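You operate a simulated robot arm through the tools that you are given. There is no shell and no other tool.

Carry out the task below with a simulated robot arm. There is one attempt and no reset: what you move stays moved.

## Task
Put things in order on the top of the workbench. At the end: the blue clothes peg from the top of the workbench stands where the black bar brush stood; the blue can (marked "TONIC") is on the green game box (marked "Pelterwick Words"); the black bar brush stands where the blue can stood; the clear measuring glass stands where the blue clothes peg stood; whatever was shut is shut again. Leave all else as you found it, and nothing knocked over. Set down upright: blue can.
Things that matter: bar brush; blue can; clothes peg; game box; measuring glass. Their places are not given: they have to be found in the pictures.

Only the result counts: the job must be done as asked and must still hold three seconds after the hand-in. Knocking over, shifting, dropping, spilling or breaking anything else fails it.

## Robot
A 5-joint arm with a two-finger parallel gripper, fixed in place. Base frame: the origin is at the foot of the arm, x ahead of it, y to its left, z up; the work surface is at about z = 0. Lengths are in mm, angles in rad, forces in N, time in s.
With the tool pointing down near the work surface it reaches from about 260 to 680 mm from the base axis. Its first joint turns from -1.152 to 1.152 rad. The tool tilts only in the upright plane through the base axis and itself; it spins freely about its own axis. Payload 2.9 kg.
Tool frame: the origin (TCP) lies between the finger pads and is the grasp point; the fingertips stand 30 mm ahead of it; z points along the fingers, y is the line along which they close. The gripper opens to 110 mm. The fingers are 20 mm wide and 10 mm thick; the gripper's body (48 by 112 mm) begins 55 mm behind the TCP.
Orientation is that of the tool frame in the base frame, as a unit quaternion [x, y, z, w]. With the fingers straight down and closing along the base's y, the tool's x points along the base's -x, its y along +y and its z along -z.

## Interface
- The arm moves only by the tool step_arm. Its argument "deltas" is a list of rows, each a list of 7 numbers: the shift along the tool's x, y, z in units of 50 mm (1.0 is 50 mm), then the turn, a rotation vector about the tool's x, y, z in units of 5 degrees (1.0 is 5 degrees), then the opening, from 0 (shut) to 1 (fully open). In form: [[dx, dy, dz, rx, ry, rz, jaw], ...]. A call has 1 to 20 rows; each row shifts and turns the commanded pose from where the row before left it, along the tool's axes as they then stand. A call with a number of a shift or a turn outside -1 to 1 is refused whole. Rows are played at 5 a second. More than 50 mm and 0.15 rad between two rows, or a gripper value outside its range, and nothing of the call is played. Where a pose cannot be reached the arm comes as near as it can. A force on the tool above 40 N (or 10 N above the force at the start of the call, whichever is more), or a blocked arm, ends the call early, and 0.2 s more pass. The fingers move at their own pace (about 108 mm/s each) and stop on an object; they squeeze with about 27 N. The grip force told is the motor's: it shows also when the fingers shut on nothing. Time passes only in rows, and 0.2 s behind the last, so rows that do not move let the fingers close. It gives the time, the measured TCP pose, the force on the tool (base axes), the opening and the grip force at its end, in the units of the frame above (readings bear some noise), with the torque about the TCP (base axes, N m) and any sound that the robot's microphone picked up.
- Cameras (640 x 400 px; columns grow to the right, rows downward): "scene" is fixed at [45.2, -456, 611]; the picture's right is [0.70, -0.72, 0.00], its down [-0.36, -0.35, -0.87] and it looks along [0.62, 0.61, -0.50] (base axes); focal length 335 px, centre (320, 200). "wrist" rides on the gripper at [72, 17, -103] in the tool frame; the picture's right is [-0.23, 0.97, 0.00], its down [-0.76, -0.18, -0.62] and it looks along [-0.61, -0.14, 0.78] (tool axes); focal length 222 px, centre (320, 200).
- get_image(camera): a new picture of that camera. The clock stands still meanwhile.
- probe_pixels(camera, pixels): there is no depth. For up to 12 entries [column, row, z] of the newest picture of that camera ("zoom" is the newest enlarged one), the place [x, y] in the base frame at which the ray of that pixel passes the height z, good to about 2 mm. The clock stands still meanwhile.
- inspect(camera, box): a new picture of the part [left, top, right, bottom] of that camera's present view, enlarged. The clock stands still meanwhile.
- finish_job(): hands the job in; it is judged then, once.

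Unless the task says otherwise, let go and move clear before handing in.

The tools are called after "Request:" by a JSON object that holds its "name" and its "arguments". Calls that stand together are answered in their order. step_arm: Moves the arm, as the interface text tells. Its arguments: {"type":"object","properties":{"deltas":{"type":"array"}},"required":["deltas"]} The other tools are called the same way: get_image (camera) takes a picture; probe_pixels (camera, pixels) gives the place at which the rays of pixels pass given heights; inspect (camera, box) takes an enlarged picture of a part of a camera's view; finish_job () hands the job in.

At the start:

```text
time: 0.0
ee_pos: [521.0, -20.5, 289.8]
ee_rot: [0.0, 1.0, 0.0, -0.001]
ft_force: [0.3, -0.3, -0.8]
wrist_torque: [0.01, 0.01, 0.0]
opening: 110.0
finger_force: 0.1
```

scene: 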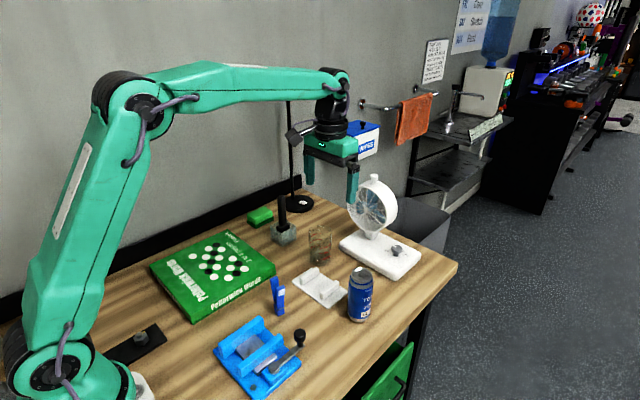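
wrist: 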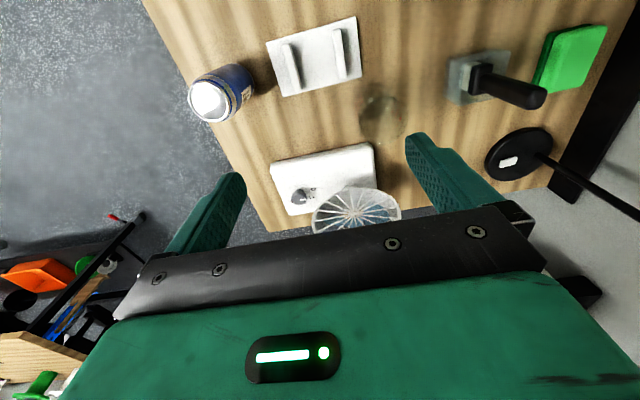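

The scene shows the green game box near (212,270), the blue peg near (277,295), the can near (360,295), a possible measuring glass near (319,242) and a dark brush-like object near (283,225). I'll enlarge these regions before moving.

Request:
{"name": "inspect", "arguments": {"camera": "scene", "box": [230, 160, 430, 285]}}

Request:
{"name": "inspect", "arguments": {"camera": "scene", "box": [200, 250, 400, 375]}}

Request:
{"name": "inspect", "arguments": {"camera": "wrist", "box": [160, 0, 640, 240]}}

Request:
{"name": "inspect", "arguments": {"camera": "scene", "box": [80, 220, 280, 400]}}

```text
3.20 times, centred on (330, 222) of scene
```

zoom: 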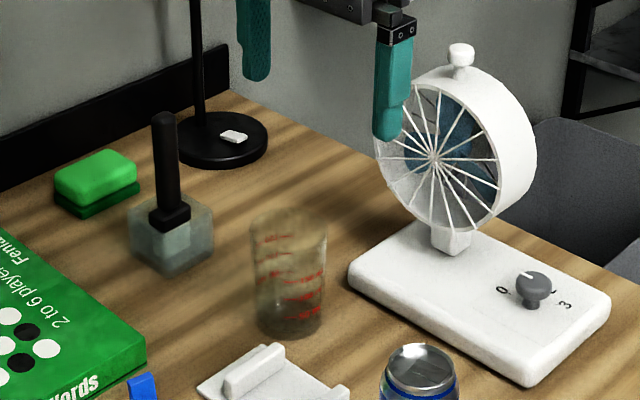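

```text
3.20 times, centred on (300, 312) of scene
```

zoom: 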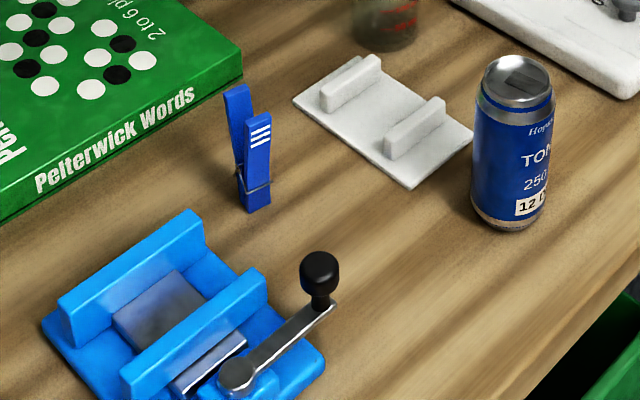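

```text
1.33 times, centred on (400, 120) of wrist
```

zoom: 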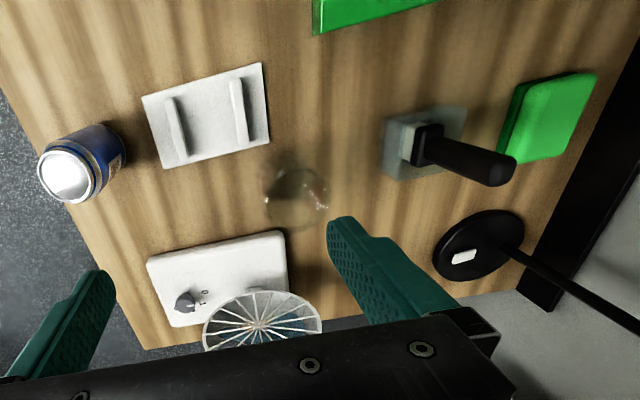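

```text
2.22 times, centred on (180, 310) of scene
```

zoom: 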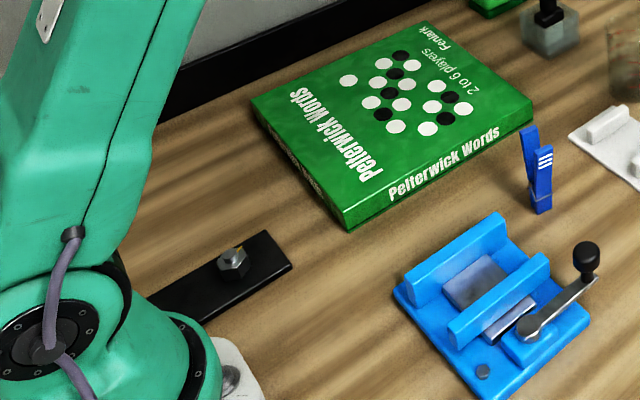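

The glass with red marks is around scene (320,245), and the brush, with a black handle on a translucent head, is around (284,230). The peg stands upright at (278,298). I'll probe their base and top pixels.

Request:
{"name": "probe_pixels", "arguments": {"camera": "scene", "pixels": [[271, 236, 0], [284, 245, 0], [297, 236, 0], [282, 195, 0], [282, 195, 100], [310, 262, 0], [320, 265, 0], [330, 262, 0], [349, 318, 0], [358, 322, 0], [368, 318, 0], [361, 270, 120]]}}

Request:
{"name": "probe_pixels", "arguments": {"camera": "scene", "pixels": [[277, 316, 0], [285, 313, 0], [274, 278, 90], [281, 287, 75], [194, 323, 0], [275, 275, 0], [275, 264, 25], [150, 265, 25], [193, 312, 25], [228, 230, 25], [315, 268, 0], [345, 288, 0]]}}

```text
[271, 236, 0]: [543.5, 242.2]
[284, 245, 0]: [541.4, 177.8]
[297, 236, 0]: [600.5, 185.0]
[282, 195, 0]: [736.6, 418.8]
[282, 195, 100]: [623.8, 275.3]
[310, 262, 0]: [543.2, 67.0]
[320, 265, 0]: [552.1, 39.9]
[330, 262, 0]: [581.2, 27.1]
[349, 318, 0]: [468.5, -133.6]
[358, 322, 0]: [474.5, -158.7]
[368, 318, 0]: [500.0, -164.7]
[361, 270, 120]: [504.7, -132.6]
```

```text
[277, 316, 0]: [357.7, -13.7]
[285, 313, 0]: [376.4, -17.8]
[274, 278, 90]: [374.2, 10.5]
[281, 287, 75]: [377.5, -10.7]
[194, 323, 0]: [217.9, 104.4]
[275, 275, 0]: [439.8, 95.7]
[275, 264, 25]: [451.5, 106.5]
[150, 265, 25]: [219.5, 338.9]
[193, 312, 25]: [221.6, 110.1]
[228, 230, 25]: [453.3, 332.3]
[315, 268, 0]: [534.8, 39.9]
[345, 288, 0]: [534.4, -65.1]
```

The scene rays give first estimates: can near (490,-140), glass near (570,55), brush near (570,213), peg near (368,-14), and a box about 230 mm square around (333,212). I'll cross-check heights and centres using the wrist view and the lamp base.

Request:
{"name": "probe_pixels", "arguments": {"camera": "wrist", "pixels": [[208, 102, 120], [208, 102, 135], [245, 80, 0], [382, 118, 0], [382, 118, 100], [449, 75, 0], [515, 50, 0], [447, 104, 0], [540, 97, 150], [540, 97, 170], [480, 75, 50], [500, 160, 0]]}}

Request:
{"name": "probe_pixels", "arguments": {"camera": "scene", "pixels": [[302, 203, 5], [361, 270, 135], [282, 195, 150], [282, 195, 170], [320, 228, 100], [320, 228, 80], [340, 241, 0], [384, 275, 20], [421, 250, 20], [260, 216, 25], [290, 150, 200], [290, 100, 300]]}}

```text
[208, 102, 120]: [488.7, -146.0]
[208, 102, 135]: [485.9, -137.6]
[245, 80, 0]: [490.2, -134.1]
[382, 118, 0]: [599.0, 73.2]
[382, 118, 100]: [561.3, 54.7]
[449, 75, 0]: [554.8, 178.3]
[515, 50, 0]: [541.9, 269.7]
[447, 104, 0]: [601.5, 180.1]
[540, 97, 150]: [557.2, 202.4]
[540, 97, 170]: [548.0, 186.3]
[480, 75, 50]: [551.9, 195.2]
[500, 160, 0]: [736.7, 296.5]
```

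```text
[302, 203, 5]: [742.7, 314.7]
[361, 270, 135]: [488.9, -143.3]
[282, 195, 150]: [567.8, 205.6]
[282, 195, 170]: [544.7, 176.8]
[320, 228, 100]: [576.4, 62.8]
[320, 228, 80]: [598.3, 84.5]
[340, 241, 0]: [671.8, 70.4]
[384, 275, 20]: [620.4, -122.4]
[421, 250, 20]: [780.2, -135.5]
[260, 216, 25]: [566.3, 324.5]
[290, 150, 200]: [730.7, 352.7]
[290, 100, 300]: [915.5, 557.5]
```

The can top matches at about z=135, centred near (488,-140), and the brush handle tip is about z=150 near (565,204). I'll enlarge the wrist view of each object for precise footprints.

Request:
{"name": "inspect", "arguments": {"camera": "wrist", "box": [420, 30, 560, 120]}}

Request:
{"name": "inspect", "arguments": {"camera": "wrist", "box": [330, 70, 450, 145]}}

Request:
{"name": "inspect", "arguments": {"camera": "wrist", "box": [170, 50, 290, 125]}}

Request:
{"name": "inspect", "arguments": {"camera": "scene", "box": [250, 265, 310, 325]}}

Request:
{"name": "inspect", "arguments": {"camera": "scene", "box": [250, 190, 350, 270]}}

```text
4.44 times, centred on (490, 75) of wrist
```

zoom: 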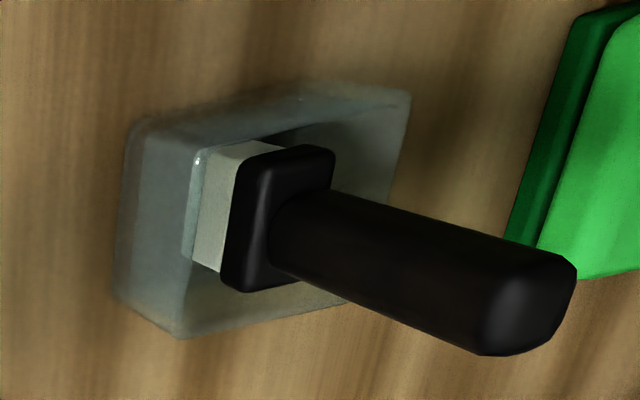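

```text
5.33 times, centred on (390, 108) of wrist
```

zoom: 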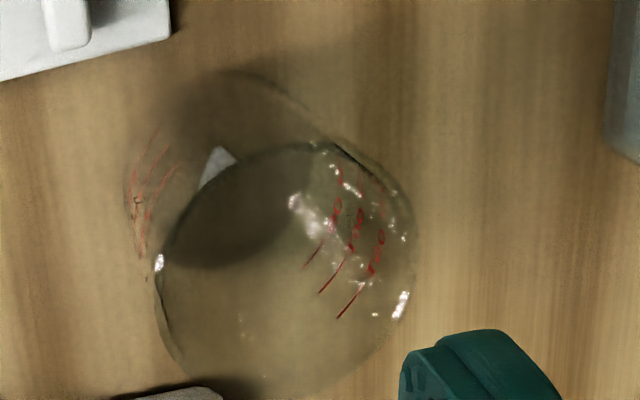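

```text
5.33 times, centred on (230, 88) of wrist
```

zoom: 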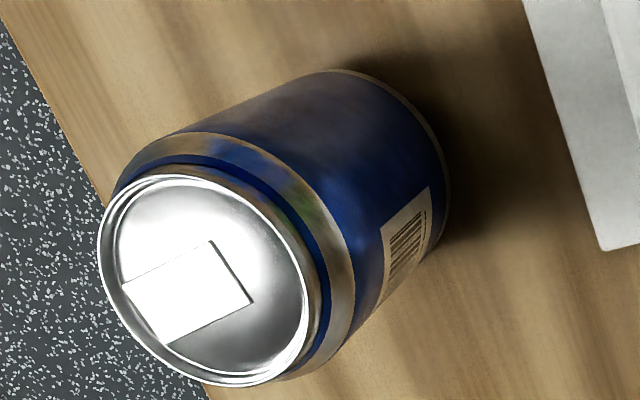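

```text
6.67 times, centred on (280, 295) of scene
```

zoom: 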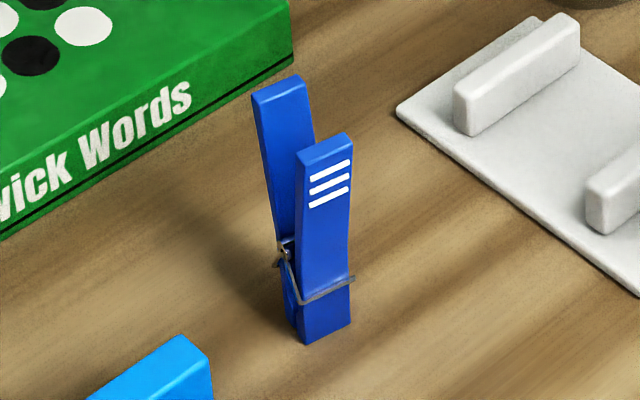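

```text
5.00 times, centred on (300, 230) of scene
```

zoom: 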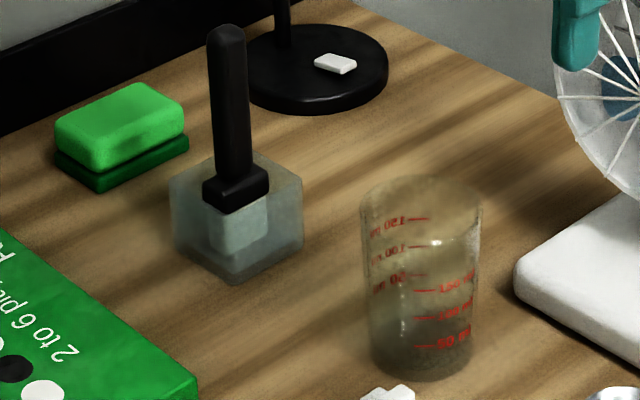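

The brush seems to sit in a translucent container: the wrist zoom shows a frosted open box around a white bristle block. I need to know whether that is a separate holder, so I'll bring the wrist camera over it at a safe height.

Request:
{"name": "step_arm", "arguments": {"deltas": [[0.2, 0.88, 0.2, 0, 0, 0, 1], [0.2, 0.88, 0.2, 0, 0, 0, 1], [0.2, 0.88, 0.2, 0, 0, 0, 1], [0.2, 0.88, 0.2, 0, 0, 0, 1], [0.2, 0.88, 0.2, 0, 0, 0, 1], [0, 0, 0, 0, 0, 0, 1]]}}

Request:
{"name": "get_image", "arguments": {"camera": "wrist"}}

Request:
{"name": "get_image", "arguments": {"camera": "scene"}}

```text
time: 1.4
ee_pos: [469.0, 197.8, 240.7]
ee_rot: [0.0, 1.0, 0.0, 0.0]
ft_force: [-0.2, -0.1, -0.1]
wrist_torque: [-0.03, 0.0, -0.02]
opening: 110.0
finger_force: 0.1
```

```text
taken
```

wrist: 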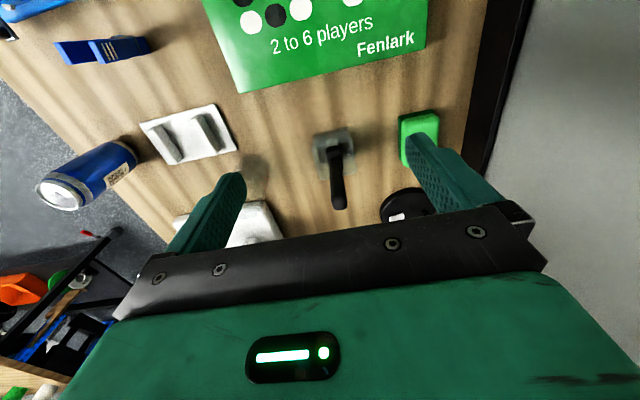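

```text
taken
```

scene: 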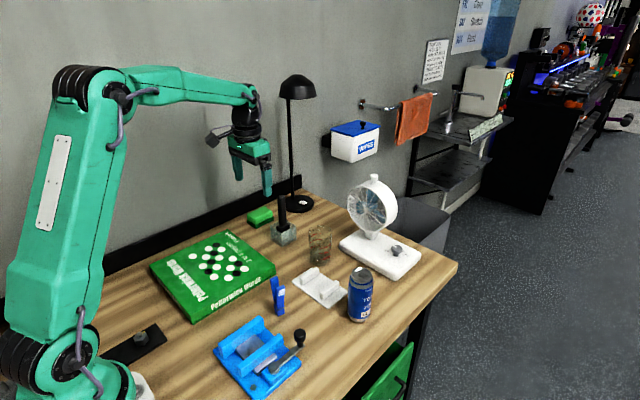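

The brush is now at wrist (337,165), clear of the gripper. I'll enlarge it.

Request:
{"name": "inspect", "arguments": {"camera": "wrist", "box": [290, 110, 390, 215]}}

Request:
{"name": "inspect", "arguments": {"camera": "scene", "box": [262, 190, 310, 250]}}

Request:
{"name": "inspect", "arguments": {"camera": "wrist", "box": [20, 10, 200, 120]}}

```text
3.81 times, centred on (340, 162) of wrist
```

zoom: 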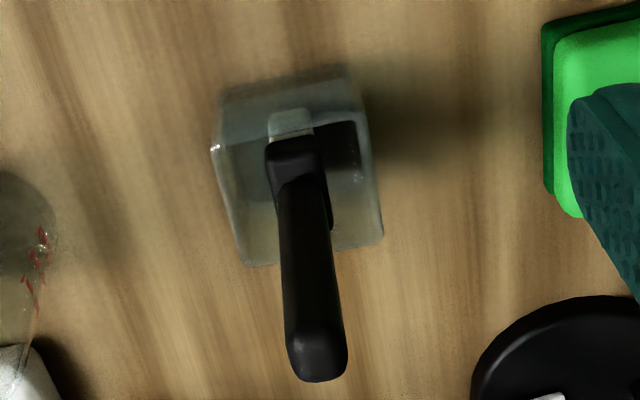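

```text
6.67 times, centred on (286, 220) of scene
```

zoom: 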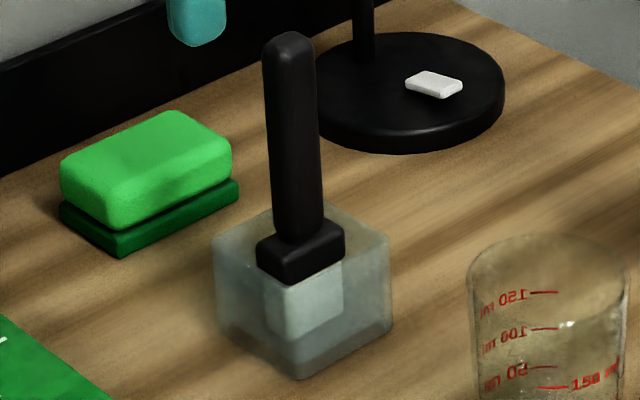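

```text
3.56 times, centred on (110, 65) of wrist
```

zoom: 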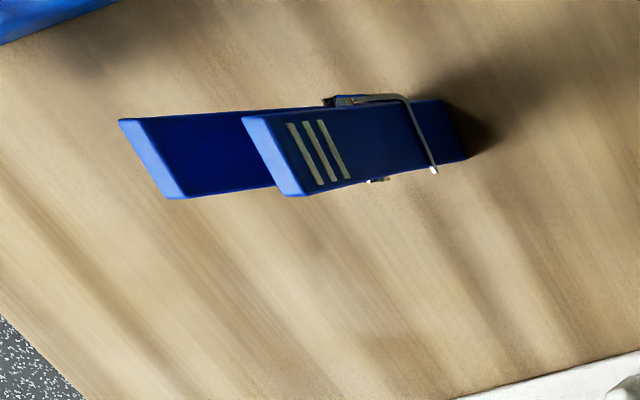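

The enlargement shows an open frosted pot with the brush standing inside it. I'll triangulate the pot, handle tip and peg from both views.

Request:
{"name": "probe_pixels", "arguments": {"camera": "wrist", "pixels": [[339.5, 203, 140], [339.5, 203, 150], [312.4, 148.4, 45], [350.5, 141, 45], [356.3, 171.2, 45], [320.3, 179, 45], [314.3, 132.6, 0], [346.6, 127.4, 0], [332, 154, 45], [332, 160, 60]]}}

Request:
{"name": "probe_pixels", "arguments": {"camera": "scene", "pixels": [[281.2, 196, 140], [281.2, 196, 150], [281.2, 196, 160], [270, 226, 45], [296.5, 226, 45], [283.5, 247, 0], [270.7, 239.5, 0], [296.5, 238, 0], [283.5, 231, 45]]}}

Request:
{"name": "probe_pixels", "arguments": {"camera": "zoom", "pixels": [[150, 160, 85], [275, 155, 85], [150, 160, 75], [275, 155, 75], [465, 160, 0], [440, 110, 0], [385, 180, 0]]}}

```text
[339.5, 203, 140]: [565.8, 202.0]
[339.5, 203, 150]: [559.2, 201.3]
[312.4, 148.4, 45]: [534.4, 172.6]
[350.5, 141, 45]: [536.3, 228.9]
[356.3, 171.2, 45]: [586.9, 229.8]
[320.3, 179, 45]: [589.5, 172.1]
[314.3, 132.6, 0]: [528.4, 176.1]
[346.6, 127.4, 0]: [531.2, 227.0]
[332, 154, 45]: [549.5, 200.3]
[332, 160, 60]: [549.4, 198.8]
```

```text
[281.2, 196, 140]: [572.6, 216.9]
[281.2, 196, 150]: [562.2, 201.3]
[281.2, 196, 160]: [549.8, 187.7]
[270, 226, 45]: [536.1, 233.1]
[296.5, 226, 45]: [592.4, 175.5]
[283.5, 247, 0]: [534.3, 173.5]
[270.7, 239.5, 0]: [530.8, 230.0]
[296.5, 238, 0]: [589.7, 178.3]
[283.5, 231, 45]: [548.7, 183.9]
```

```text
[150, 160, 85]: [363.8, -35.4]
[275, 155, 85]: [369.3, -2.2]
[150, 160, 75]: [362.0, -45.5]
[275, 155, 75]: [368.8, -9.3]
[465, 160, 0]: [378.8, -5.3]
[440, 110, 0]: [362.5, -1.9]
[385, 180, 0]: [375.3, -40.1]
```

The pot spans about x 532–590, y 173–230, with the brush centred at (562,202) and its tip at z≈150. The peg's foot is about (369,-10) with tips at z≈95. I'll start with the can by moving at z≈240 to above (488,-140).

Request:
{"name": "step_arm", "arguments": {"deltas": [[-0.054, -0.966, 0, 0, 0, 0, 1], [-0.054, -0.966, 0, 0, 0, 0, 1], [-0.054, -0.966, 0, 0, 0, 0, 1], [-0.054, -0.966, 0, 0, 0, 0, 1], [-0.054, -0.966, 0, 0, 0, 0, 1], [-0.054, -0.966, 0, 0, 0, 0, 1], [-0.054, -0.966, 0, 0, 0, 0, 1], [0, 0, 0, 0, 0, 0, 1]]}}

Request:
{"name": "get_image", "arguments": {"camera": "wrist"}}

Request:
{"name": "get_image", "arguments": {"camera": "scene"}}

```text
time: 3.2
ee_pos: [491.0, -139.5, 238.9]
ee_rot: [0.0, 1.0, 0.0, 0.0]
ft_force: [0.0, -0.2, -0.4]
wrist_torque: [0.0, 0.01, 0.01]
opening: 109.9
finger_force: 0.1
```

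```text
taken
```

wrist: 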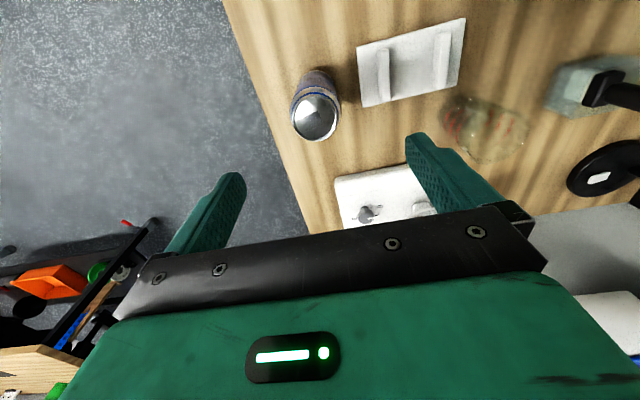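

```text
taken
```

scene: 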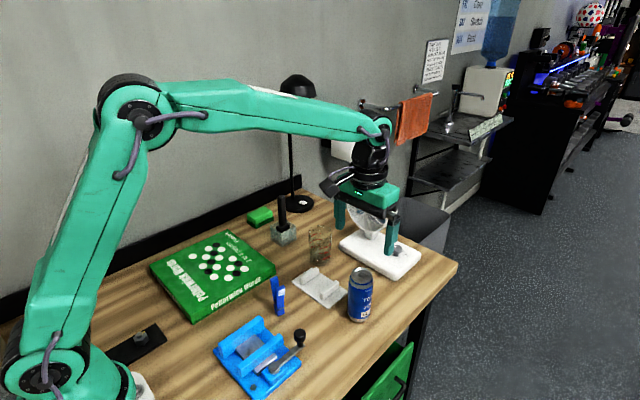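

The can top is at wrist (315,119). I'll probe it to refine the centre.

Request:
{"name": "inspect", "arguments": {"camera": "wrist", "box": [270, 50, 370, 150]}}

Request:
{"name": "probe_pixels", "arguments": {"camera": "wrist", "pixels": [[315, 119, 135], [315, 119, 130], [292, 118, 135], [340, 117, 135], [320, 70, 0], [320, 125, 135]]}}

```text
4.00 times, centred on (320, 100) of wrist
```

zoom: 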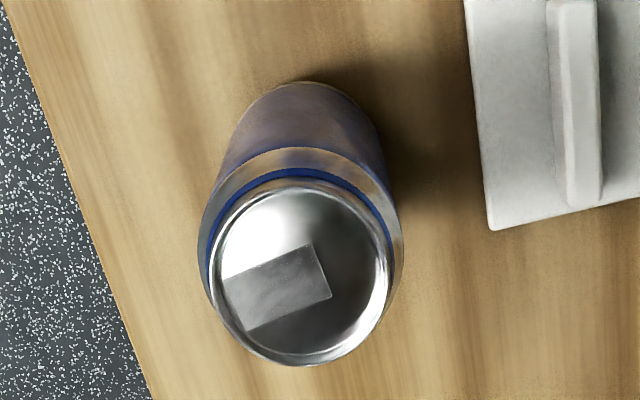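

```text
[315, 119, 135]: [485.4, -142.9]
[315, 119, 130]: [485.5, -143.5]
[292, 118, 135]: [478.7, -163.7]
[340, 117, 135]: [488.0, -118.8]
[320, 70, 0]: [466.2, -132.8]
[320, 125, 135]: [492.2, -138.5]
```

The can top centre resolves to about (486,-143). I'll descend to z≈92, which leaves the gripper body above the can top, then close.

Request:
{"name": "step_arm", "arguments": {"deltas": [[0.09, -0.08, 0.49, 0, 0, 0, 1], [0, 0, 0.49, 0, 0, 0, 1], [0, 0, 0.49, 0, 0, 0, 1], [0, 0, 0.49, 0, 0, 0, 1], [0, 0, 0.49, 0, 0, 0, 1], [0, 0, 0.49, 0, 0, 0, 1], [0, 0, 0, 0, 0, 0, 1]]}}

Request:
{"name": "get_image", "arguments": {"camera": "wrist"}}

Request:
{"name": "get_image", "arguments": {"camera": "scene"}}

```text
time: 4.8
ee_pos: [483.7, -146.2, 89.7]
ee_rot: [0.0, 1.0, 0.001, 0.001]
ft_force: [-0.3, -0.6, -0.3]
wrist_torque: [-0.02, 0.0, -0.02]
opening: 109.9
finger_force: 0.0
```

```text
taken
```

wrist: 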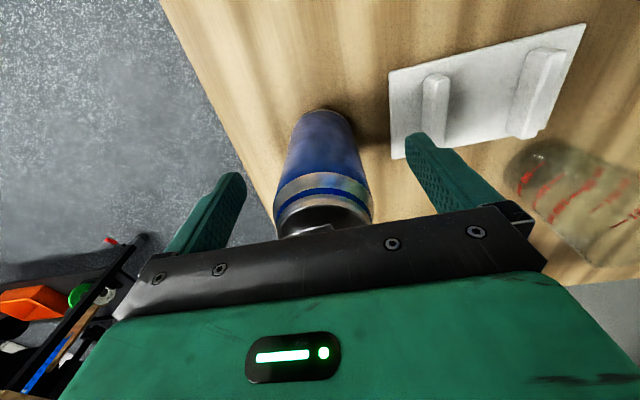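

```text
taken
```

scene: 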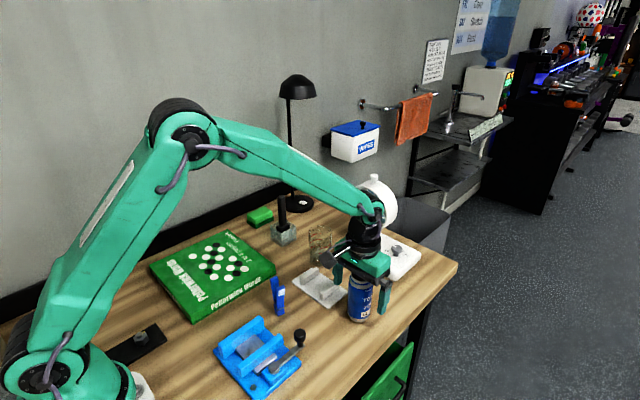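

The can is between the fingers with the body just above it, so I'll close the gripper.

Request:
{"name": "step_arm", "arguments": {"deltas": [[0, 0, 0, 0, 0, 0, 0.6], [0, 0, 0, 0, 0, 0, 0.45], [0, 0, 0, 0, 0, 0, 0.3], [0, 0, 0, 0, 0, 0, 0.3], [0, 0, 0, 0, 0, 0, 0.3]]}}

```text
time: 6.0
ee_pos: [484.7, -146.1, 91.3]
ee_rot: [0.0, 1.0, 0.0, -0.001]
ft_force: [1.4, 0.5, 0.2]
wrist_torque: [0.03, -0.02, 0.02]
opening: 52.0
finger_force: 26.8
```

The fingers stopped at 52 mm with 26.8 N, so the can is held. I'll lift it straight up.

Request:
{"name": "step_arm", "arguments": {"deltas": [[0, 0, -0.3, 0, 0, 0, 0.3], [0, 0, -0.6, 0, 0, 0, 0.3], [0, 0, -0.7, 0, 0, 0, 0.3], [0, 0, -0.7, 0, 0, 0, 0.3], [0, 0, -0.7, 0, 0, 0, 0.3], [0, 0, -0.4, 0, 0, 0, 0.3], [0, 0, 0, 0, 0, 0, 0.3]]}}

Request:
{"name": "get_image", "arguments": {"camera": "scene"}}

Request:
{"name": "get_image", "arguments": {"camera": "wrist"}}

```text
time: 7.6
ee_pos: [485.6, -145.0, 263.1]
ee_rot: [-0.001, 1.0, 0.001, 0.001]
ft_force: [0.0, -0.4, -2.7]
wrist_torque: [-0.03, 0.03, 0.03]
opening: 52.0
finger_force: 26.9
```

```text
taken
```

scene: 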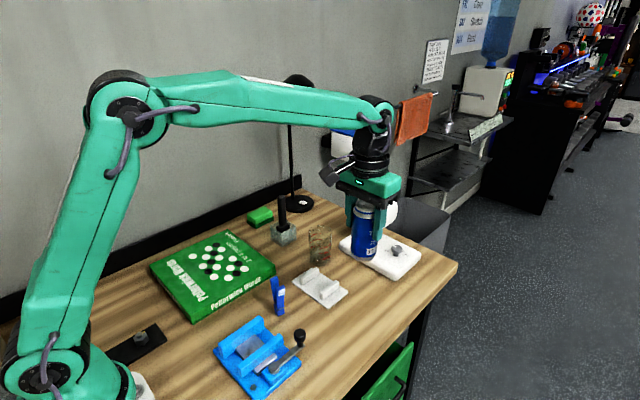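

```text
taken
```

wrist: 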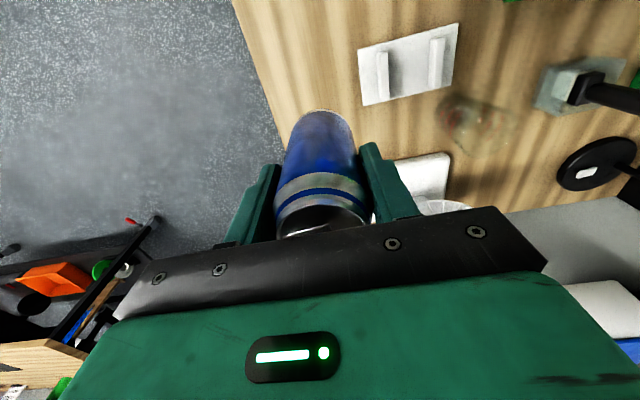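

The can is held upright with its foot near z=172. I'll carry it over to above the game-box centre at about (332,210).

Request:
{"name": "step_arm", "arguments": {"deltas": [[0.385, 0.89, 0, 0, 0, 0, 0.3], [0.385, 0.89, 0, 0, 0, 0, 0.3], [0.385, 0.89, 0, 0, 0, 0, 0.3], [0.385, 0.89, 0, 0, 0, 0, 0.3], [0.385, 0.89, 0, 0, 0, 0, 0.3], [0.385, 0.89, 0, 0, 0, 0, 0.3], [0.385, 0.89, 0, 0, 0, 0, 0.3], [0.385, 0.89, 0, 0, 0, 0, 0.3], [0, 0, 0, 0, 0, 0, 0.3]]}}

Request:
{"name": "get_image", "arguments": {"camera": "scene"}}

Request:
{"name": "get_image", "arguments": {"camera": "wrist"}}

```text
time: 9.6
ee_pos: [332.5, 214.1, 260.0]
ee_rot: [0.0, 1.0, 0.0, 0.0]
ft_force: [0.3, 0.3, -2.8]
wrist_torque: [-0.04, 0.01, 0.01]
opening: 52.2
finger_force: 27.5
```

```text
taken
```

scene: 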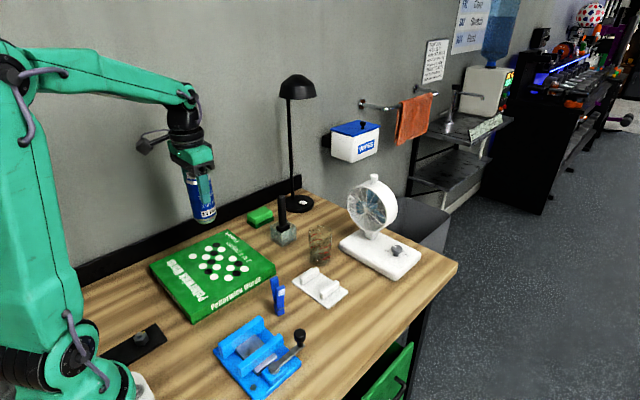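

```text
taken
```

wrist: 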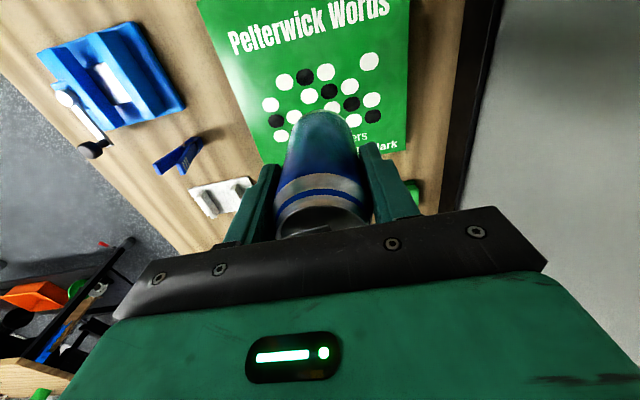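

The can hovers above the green box. I'll verify the box edges and top height from this wrist view before lowering.

Request:
{"name": "probe_pixels", "arguments": {"camera": "wrist", "pixels": [[404, 151, 35], [264, 164, 35], [410, 0, 35], [198, 0, 35], [404, 151, 30], [264, 164, 30]]}}

Request:
{"name": "inspect", "arguments": {"camera": "scene", "box": [140, 220, 290, 330]}}

```text
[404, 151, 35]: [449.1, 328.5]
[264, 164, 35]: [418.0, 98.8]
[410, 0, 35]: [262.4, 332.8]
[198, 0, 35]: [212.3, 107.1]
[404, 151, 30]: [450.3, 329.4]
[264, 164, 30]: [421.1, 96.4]
```

```text
3.64 times, centred on (215, 275) of scene
```

zoom: 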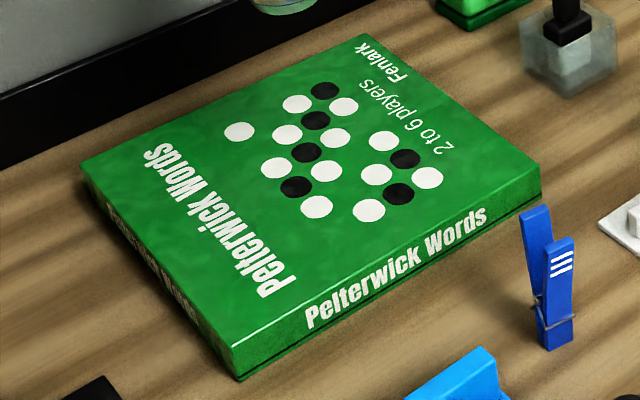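

The box spans about x 218–447, y 99–327, with its top at about z=33–36, so the can is over the middle. I'll lower 120 mm, then creep down until I feel contact.

Request:
{"name": "step_arm", "arguments": {"deltas": [[0, 0, 0.5, 0, 0, 0, 0.3], [0, 0, 0.5, 0, 0, 0, 0.3], [0, 0, 0.5, 0, 0, 0, 0.3], [0, 0, 0.5, 0, 0, 0, 0.3], [0, 0, 0.3, 0, 0, 0, 0.3], [0, 0, 0.1, 0, 0, 0, 0.3], [0, 0, 0, 0, 0, 0, 0.3]]}}

Request:
{"name": "inspect", "arguments": {"camera": "scene", "box": [140, 170, 290, 280]}}

```text
time: 11.2
ee_pos: [331.5, 213.0, 142.7]
ee_rot: [0.0, 1.0, 0.0, 0.0]
ft_force: [0.6, -0.8, -1.9]
wrist_torque: [-0.01, 0.01, 0.0]
opening: 52.0
finger_force: 27.1
```

```text
3.64 times, centred on (215, 225) of scene
```

zoom: 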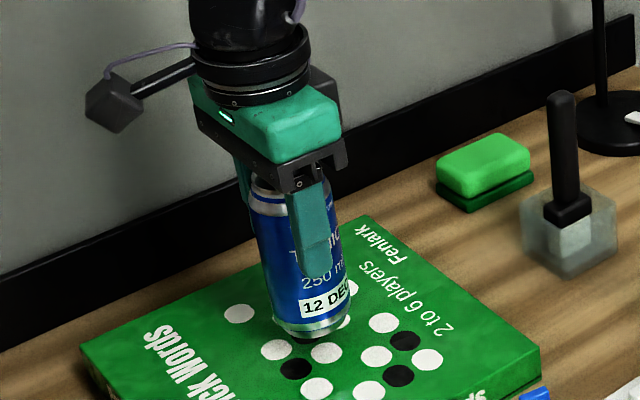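

The can foot is roughly 15 mm above the lid. I'll creep down in 3 mm rows and watch the force.

Request:
{"name": "step_arm", "arguments": {"deltas": [[0, 0, 0.06, 0, 0, 0, 0.3], [0, 0, 0.06, 0, 0, 0, 0.3], [0, 0, 0.06, 0, 0, 0, 0.3]]}}

Request:
{"name": "step_arm", "arguments": {"deltas": [[0, 0, 0.04, 0, 0, 0, 0.3], [0, 0, 0.04, 0, 0, 0, 0.3]]}}

```text
time: 12.0
ee_pos: [330.2, 212.9, 132.5]
ee_rot: [0.0, 1.0, 0.0, 0.0]
ft_force: [0.3, 0.7, -2.8]
wrist_torque: [0.0, 0.02, 0.01]
opening: 51.8
finger_force: 27.2
```

```text
time: 12.6
ee_pos: [331.9, 212.7, 127.4]
ee_rot: [0.0, 1.0, 0.0, 0.0]
ft_force: [0.2, -0.1, -3.4]
wrist_torque: [-0.02, 0.03, -0.02]
opening: 52.1
finger_force: 27.1
```

The force is still about -3 N, which is just the can's weight, so there is no contact yet. I'll keep creeping down.

Request:
{"name": "step_arm", "arguments": {"deltas": [[0, 0, 0.03, 0, 0, 0, 0.3], [0, 0, 0, 0, 0, 0, 0.3]]}}

Request:
{"name": "step_arm", "arguments": {"deltas": [[0, 0, 0.03, 0, 0, 0, 0.3], [0, 0, 0, 0, 0, 0, 0.3]]}}

Request:
{"name": "inspect", "arguments": {"camera": "scene", "box": [170, 200, 270, 280]}}

```text
time: 13.2
ee_pos: [330.7, 211.8, 126.4]
ee_rot: [0.0, 1.0, 0.001, 0.0]
ft_force: [-0.5, 0.1, -1.5]
wrist_torque: [0.03, 0.0, -0.04]
opening: 52.0
finger_force: 27.3
```

```text
time: 13.8
ee_pos: [330.9, 213.1, 126.6]
ee_rot: [0.001, 1.0, 0.0, -0.001]
ft_force: [-0.3, 0.0, -2.3]
wrist_torque: [-0.03, 0.03, -0.01]
opening: 52.3
finger_force: 26.9
```

```text
5.00 times, centred on (220, 240) of scene
```

zoom: 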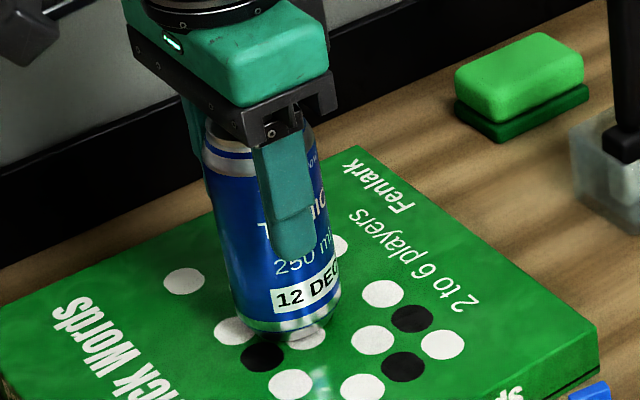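

No contact is evident yet (-2 N). I'll continue in 1.5 mm steps.

Request:
{"name": "step_arm", "arguments": {"deltas": [[0, 0, 0.03, 0, 0, 0, 0.3], [0, 0, 0, 0, 0, 0, 0.3]]}}

Request:
{"name": "step_arm", "arguments": {"deltas": [[0, 0, 0.03, 0, 0, 0, 0.3], [0, 0, 0, 0, 0, 0, 0.3]]}}

Request:
{"name": "step_arm", "arguments": {"deltas": [[0, 0, 0.03, 0, 0, 0, 0.3], [0, 0, 0, 0, 0, 0, 0.3]]}}

```text
time: 14.4
ee_pos: [330.4, 213.7, 124.5]
ee_rot: [0.0, 1.0, 0.0, 0.001]
ft_force: [1.0, -0.5, -2.3]
wrist_torque: [0.02, 0.02, -0.02]
opening: 52.1
finger_force: 27.3
```

```text
time: 15.0
ee_pos: [332.6, 213.7, 122.7]
ee_rot: [0.0, 1.0, 0.0, 0.001]
ft_force: [0.0, -0.9, -2.4]
wrist_torque: [-0.01, 0.05, 0.01]
opening: 52.1
finger_force: 27.0
```

```text
time: 15.6
ee_pos: [332.3, 213.6, 121.9]
ee_rot: [0.0, 1.0, 0.001, 0.0]
ft_force: [-3.2, -10.0, 24.1]
wrist_torque: [-0.69, 0.31, -0.02]
opening: 52.4
finger_force: 26.7
```

Contact: 24 N upward at z≈122. I'll back off 0.75 mm and open gently.

Request:
{"name": "step_arm", "arguments": {"deltas": [[0, 0, -0.016, 0, 0, 0, 0.3], [0, 0, 0, 0, 0, 0, 0.3]]}}

```text
time: 16.2
ee_pos: [331.4, 212.9, 123.2]
ee_rot: [-0.001, 1.0, 0.001, 0.001]
ft_force: [-2.4, -2.7, 16.9]
wrist_torque: [-0.05, 0.16, -0.02]
opening: 52.0
finger_force: 27.3
```

Request:
{"name": "step_arm", "arguments": {"deltas": [[0, 0, -0.02, 0, 0, 0, 0.3], [0, 0, 0, 0, 0, 0, 0.3]]}}

```text
time: 16.8
ee_pos: [331.8, 212.8, 122.1]
ee_rot: [0.001, 1.0, 0.0, -0.001]
ft_force: [1.8, 1.5, 0.8]
wrist_torque: [0.13, -0.12, 0.05]
opening: 51.8
finger_force: 27.6
```

The force has dropped to about +1 N, so the can rests lightly on the lid. I'll open the fingers now.

Request:
{"name": "step_arm", "arguments": {"deltas": [[0, 0, 0, 0, 0, 0, 0.5], [0, 0, 0, 0, 0, 0, 0.55], [0, 0, 0, 0, 0, 0, 0.7], [0, 0, 0, 0, 0, 0, 0.9], [0, 0, 0, 0, 0, 0, 1]]}}

Request:
{"name": "inspect", "arguments": {"camera": "scene", "box": [170, 200, 270, 280]}}

Request:
{"name": "get_image", "arguments": {"camera": "wrist"}}

```text
time: 18.0
ee_pos: [331.8, 212.7, 122.9]
ee_rot: [0.0, 1.0, 0.0, 0.0]
ft_force: [0.2, -0.3, -0.2]
wrist_torque: [-0.02, 0.0, -0.01]
opening: 109.7
finger_force: 0.0
```

```text
5.00 times, centred on (220, 240) of scene
```

zoom: 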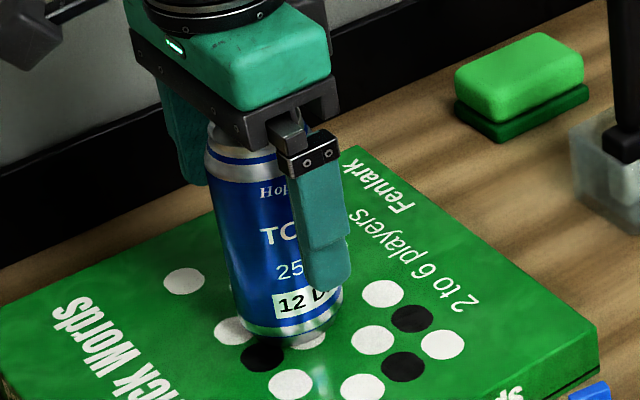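

```text
taken
```

wrist: 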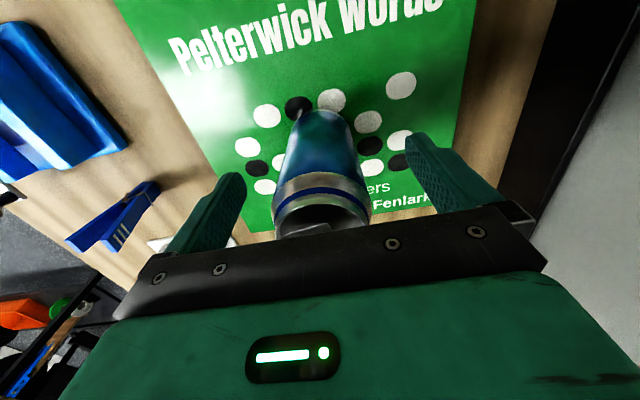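

The can stands freely on the box. I'll rise straight up 150 mm, then move over the brush at (562,202).

Request:
{"name": "step_arm", "arguments": {"deltas": [[0, 0, -0.5, 0, 0, 0, 1], [0, 0, -0.8, 0, 0, 0, 1], [0, 0, -0.9, 0, 0, 0, 1], [0, 0, -0.8, 0, 0, 0, 1], [-0.92, -0.044, 0, 0, 0, 0, 1], [-0.92, -0.044, 0, 0, 0, 0, 1], [-0.92, -0.044, 0, 0, 0, 0, 1], [-0.92, -0.044, 0, 0, 0, 0, 1], [-0.92, -0.044, 0, 0, 0, 0, 1], [0, 0, 0, 0, 0, 0, 1]]}}

Request:
{"name": "get_image", "arguments": {"camera": "scene"}}

Request:
{"name": "get_image", "arguments": {"camera": "wrist"}}

```text
time: 20.2
ee_pos: [564.3, 201.3, 272.4]
ee_rot: [0.0, 1.0, 0.0, -0.002]
ft_force: [0.6, 0.2, 0.1]
wrist_torque: [0.02, -0.01, -0.01]
opening: 109.5
finger_force: 0.0
```

```text
taken
```

scene: 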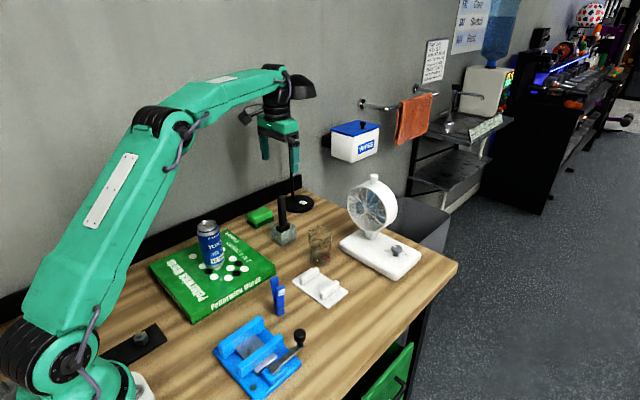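

```text
taken
```

wrist: 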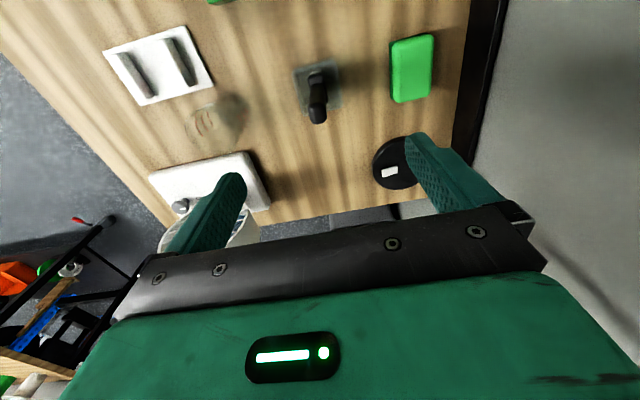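

The can is standing on the box. The brush tip is now at wrist (318,113) and the glass is unobstructed at (217,118), so I'll enlarge both.

Request:
{"name": "inspect", "arguments": {"camera": "wrist", "box": [280, 45, 360, 130]}}

Request:
{"name": "probe_pixels", "arguments": {"camera": "wrist", "pixels": [[318, 114, 150], [318, 116, 150], [296, 68, 45], [336, 62, 45], [341, 102, 45], [302, 108, 45]]}}

Request:
{"name": "inspect", "arguments": {"camera": "wrist", "box": [170, 75, 270, 160]}}

```text
4.71 times, centred on (320, 88) of wrist
```

zoom: 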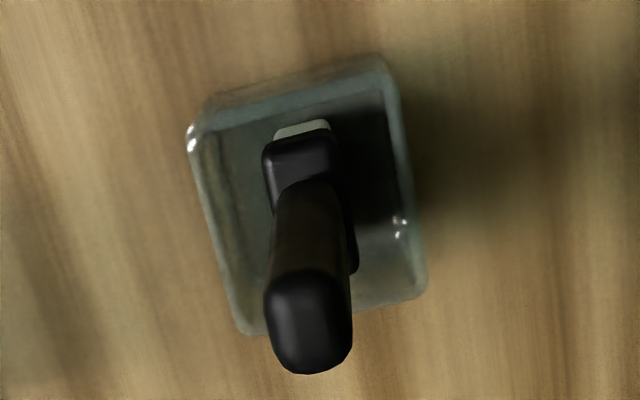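

```text
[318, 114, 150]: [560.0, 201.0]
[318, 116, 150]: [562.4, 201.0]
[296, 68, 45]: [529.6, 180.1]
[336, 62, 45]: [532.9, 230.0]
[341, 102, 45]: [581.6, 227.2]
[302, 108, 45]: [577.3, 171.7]
```

```text
4.71 times, centred on (220, 118) of wrist
```

zoom: 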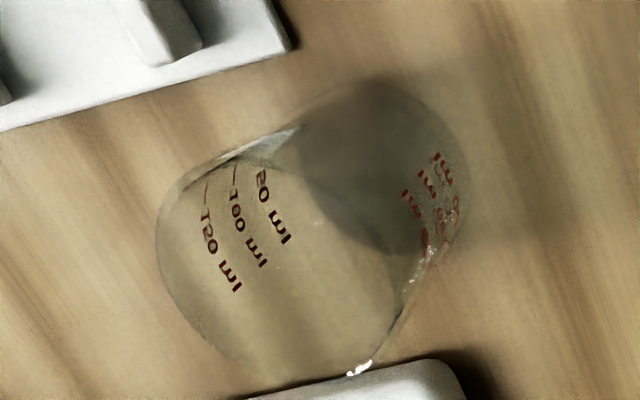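

The brush handle is about 19 mm wide along y and centred at (561,201), and the ferrule is about 35×20 mm. I'll descend to z≈115 and grip the handle.

Request:
{"name": "step_arm", "arguments": {"deltas": [[0.03, 0, 0.5, 0, 0, 0, 0.8], [0.02, 0, 0.5, 0, 0, 0, 0.7], [0, 0, 0.5, 0, 0, 0, 0.6], [0, 0, 0.5, 0, 0, 0, 0.6], [0, 0, 0.5, 0, 0, 0, 0.6], [0, 0, 0.4, 0, 0, 0, 0.6], [0, 0, 0.24, 0, 0, 0, 0.6], [0, 0, 0, 0, 0, 0, 0.6]]}}

Request:
{"name": "inspect", "arguments": {"camera": "scene", "box": [240, 160, 340, 260]}}

Request:
{"name": "get_image", "arguments": {"camera": "wrist"}}

```text
time: 22.0
ee_pos: [559.1, 202.7, 115.4]
ee_rot: [0.0, 1.0, 0.0, -0.001]
ft_force: [-0.1, 0.7, -0.8]
wrist_torque: [0.01, -0.02, 0.0]
opening: 66.0
finger_force: 0.0
```

```text
4.00 times, centred on (290, 210) of scene
```

zoom: 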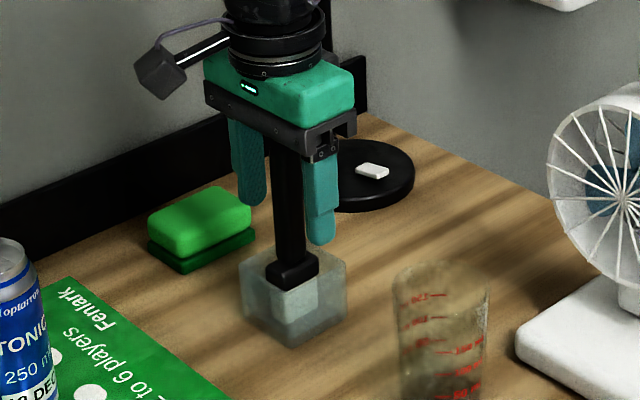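

```text
taken
```

wrist: 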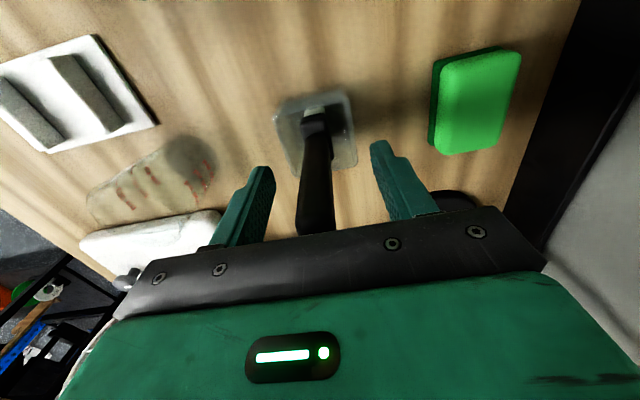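

The handle (around wrist (318,190)) is centred between the fingers. I'll close on it.

Request:
{"name": "step_arm", "arguments": {"deltas": [[0, 0, 0, 0, 0, 0, 0.4], [0, 0, 0, 0, 0, 0, 0.2], [0, 0, 0, 0, 0, 0, 0.05], [0, 0, 0, 0, 0, 0, 0.05], [0, 0, 0, 0, 0, 0, 0.05]]}}

Request:
{"name": "inspect", "arguments": {"camera": "scene", "box": [240, 160, 340, 260]}}

```text
time: 23.2
ee_pos: [559.4, 202.8, 116.6]
ee_rot: [0.0, 1.0, 0.0, 0.0]
ft_force: [1.3, -0.7, 0.1]
wrist_torque: [0.0, 0.0, 0.03]
opening: 17.2
finger_force: 26.9
```

```text
4.00 times, centred on (290, 210) of scene
```

zoom: 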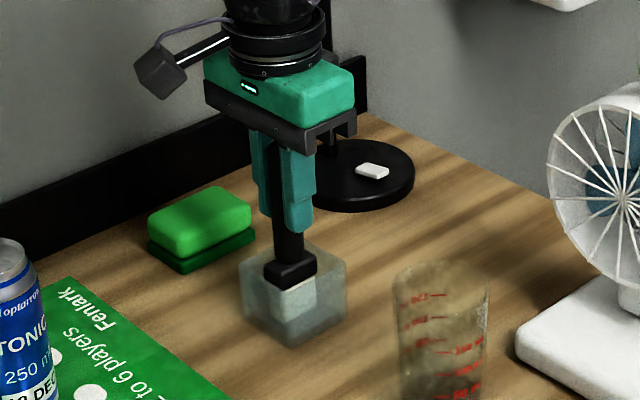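

The handle is gripped at 17 mm. I'll lift it slowly and straight up, then check whether the pot stays behind.

Request:
{"name": "step_arm", "arguments": {"deltas": [[0, 0, -0.1, 0, 0, 0, 0.05], [0, 0, -0.2, 0, 0, 0, 0.05], [0, 0, -0.2, 0, 0, 0, 0.05], [0, 0, 0, 0, 0, 0, 0.05]]}}

Request:
{"name": "inspect", "arguments": {"camera": "scene", "box": [240, 160, 340, 260]}}

```text
time: 24.2
ee_pos: [559.9, 202.6, 141.3]
ee_rot: [0.0, 1.0, 0.001, 0.0]
ft_force: [-1.1, -0.7, -0.8]
wrist_torque: [-0.02, -0.02, -0.01]
opening: 17.5
finger_force: 27.2
```

```text
4.00 times, centred on (290, 210) of scene
```

zoom: 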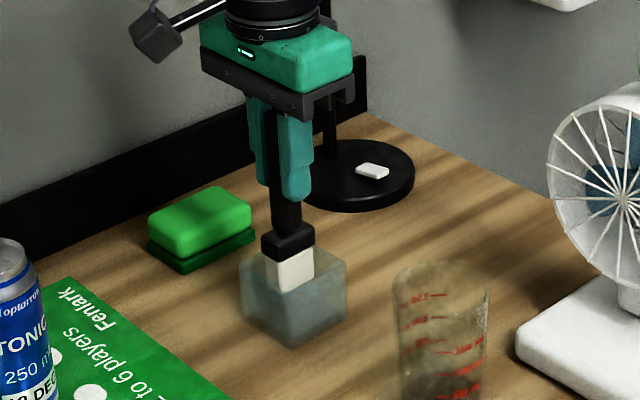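

The pot stays on the table and the white bristles rise out of it, so the pot is a separate object to be left alone. I'll keep lifting to a travel height.

Request:
{"name": "step_arm", "arguments": {"deltas": [[0, 0, -0.4, 0, 0, 0, 0.05], [0, 0, -0.5, 0, 0, 0, 0.05], [0, 0, -0.6, 0, 0, 0, 0.05], [0, 0, -0.6, 0, 0, 0, 0.05], [0, 0, -0.4, 0, 0, 0, 0.05], [0, 0, 0, 0, 0, 0, 0.05]]}}

Request:
{"name": "get_image", "arguments": {"camera": "wrist"}}

Request:
{"name": "inspect", "arguments": {"camera": "scene", "box": [240, 120, 340, 260]}}

```text
time: 25.6
ee_pos: [559.3, 203.1, 264.6]
ee_rot: [0.0, 1.0, 0.001, 0.0]
ft_force: [0.1, 0.0, -0.4]
wrist_torque: [0.01, 0.01, -0.01]
opening: 17.4
finger_force: 26.8
```

```text
taken
```

wrist: 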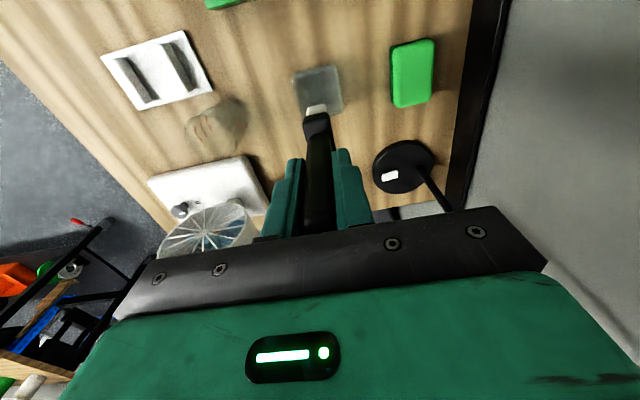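

```text
2.86 times, centred on (290, 190) of scene
```

zoom: 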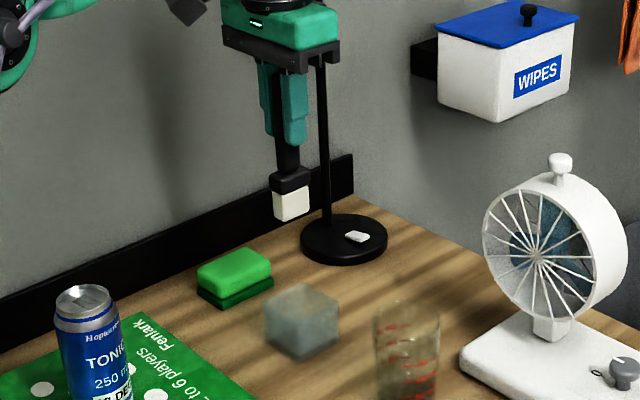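

The pot is now empty at wrist (318,90). I'll enlarge it to confirm it is open and see its floor before I plan the peg.

Request:
{"name": "inspect", "arguments": {"camera": "wrist", "box": [280, 50, 360, 130]}}

Request:
{"name": "inspect", "arguments": {"camera": "scene", "box": [260, 210, 310, 255]}}

```text
5.00 times, centred on (320, 90) of wrist
```

zoom: 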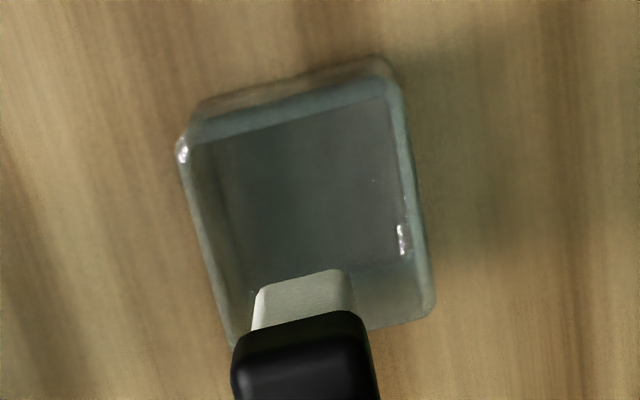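

```text
8.89 times, centred on (285, 232) of scene
```

zoom: 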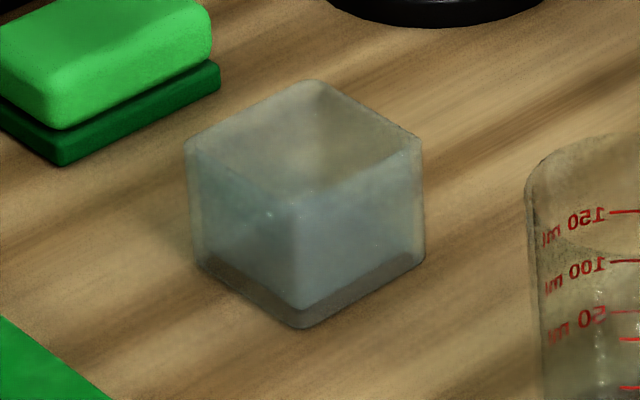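

The pot is open-topped with a thick floor of about 8–10 mm, so the brush foot was raised a little. I'll carry the brush at this height to the can's old spot at about (486,-144.5).

Request:
{"name": "step_arm", "arguments": {"deltas": [[0.186, -0.869, 0, 0, 0, 0, 0.05], [0.186, -0.869, 0, 0, 0, 0, 0.05], [0.186, -0.869, 0, 0, 0, 0, 0.05], [0.186, -0.869, 0, 0, 0, 0, 0.05], [0.186, -0.869, 0, 0, 0, 0, 0.05], [0.186, -0.869, 0, 0, 0, 0, 0.05], [0.186, -0.869, 0, 0, 0, 0, 0.05], [0.186, -0.869, 0, 0, 0, 0, 0.05], [0, 0, 0, 0, 0, 0, 0.05]]}}

Request:
{"name": "get_image", "arguments": {"camera": "scene"}}

Request:
{"name": "get_image", "arguments": {"camera": "wrist"}}

```text
time: 27.6
ee_pos: [486.7, -151.3, 267.3]
ee_rot: [0.001, 1.0, 0.0, 0.0]
ft_force: [0.5, 0.1, -0.8]
wrist_torque: [0.01, -0.01, -0.02]
opening: 17.6
finger_force: 27.1
```

```text
taken
```

scene: 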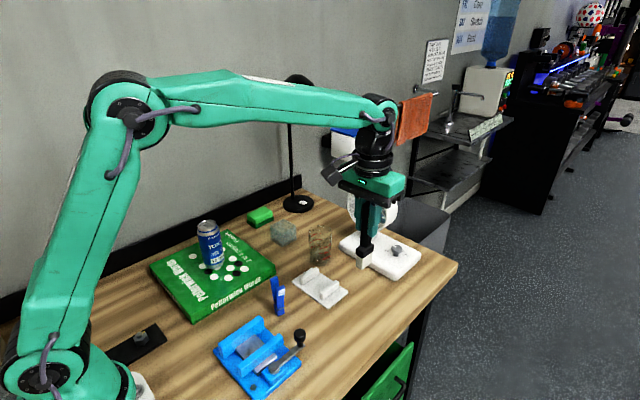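

```text
taken
```

wrist: 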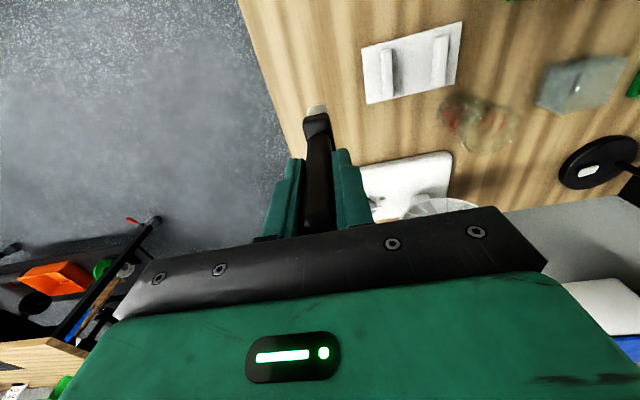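

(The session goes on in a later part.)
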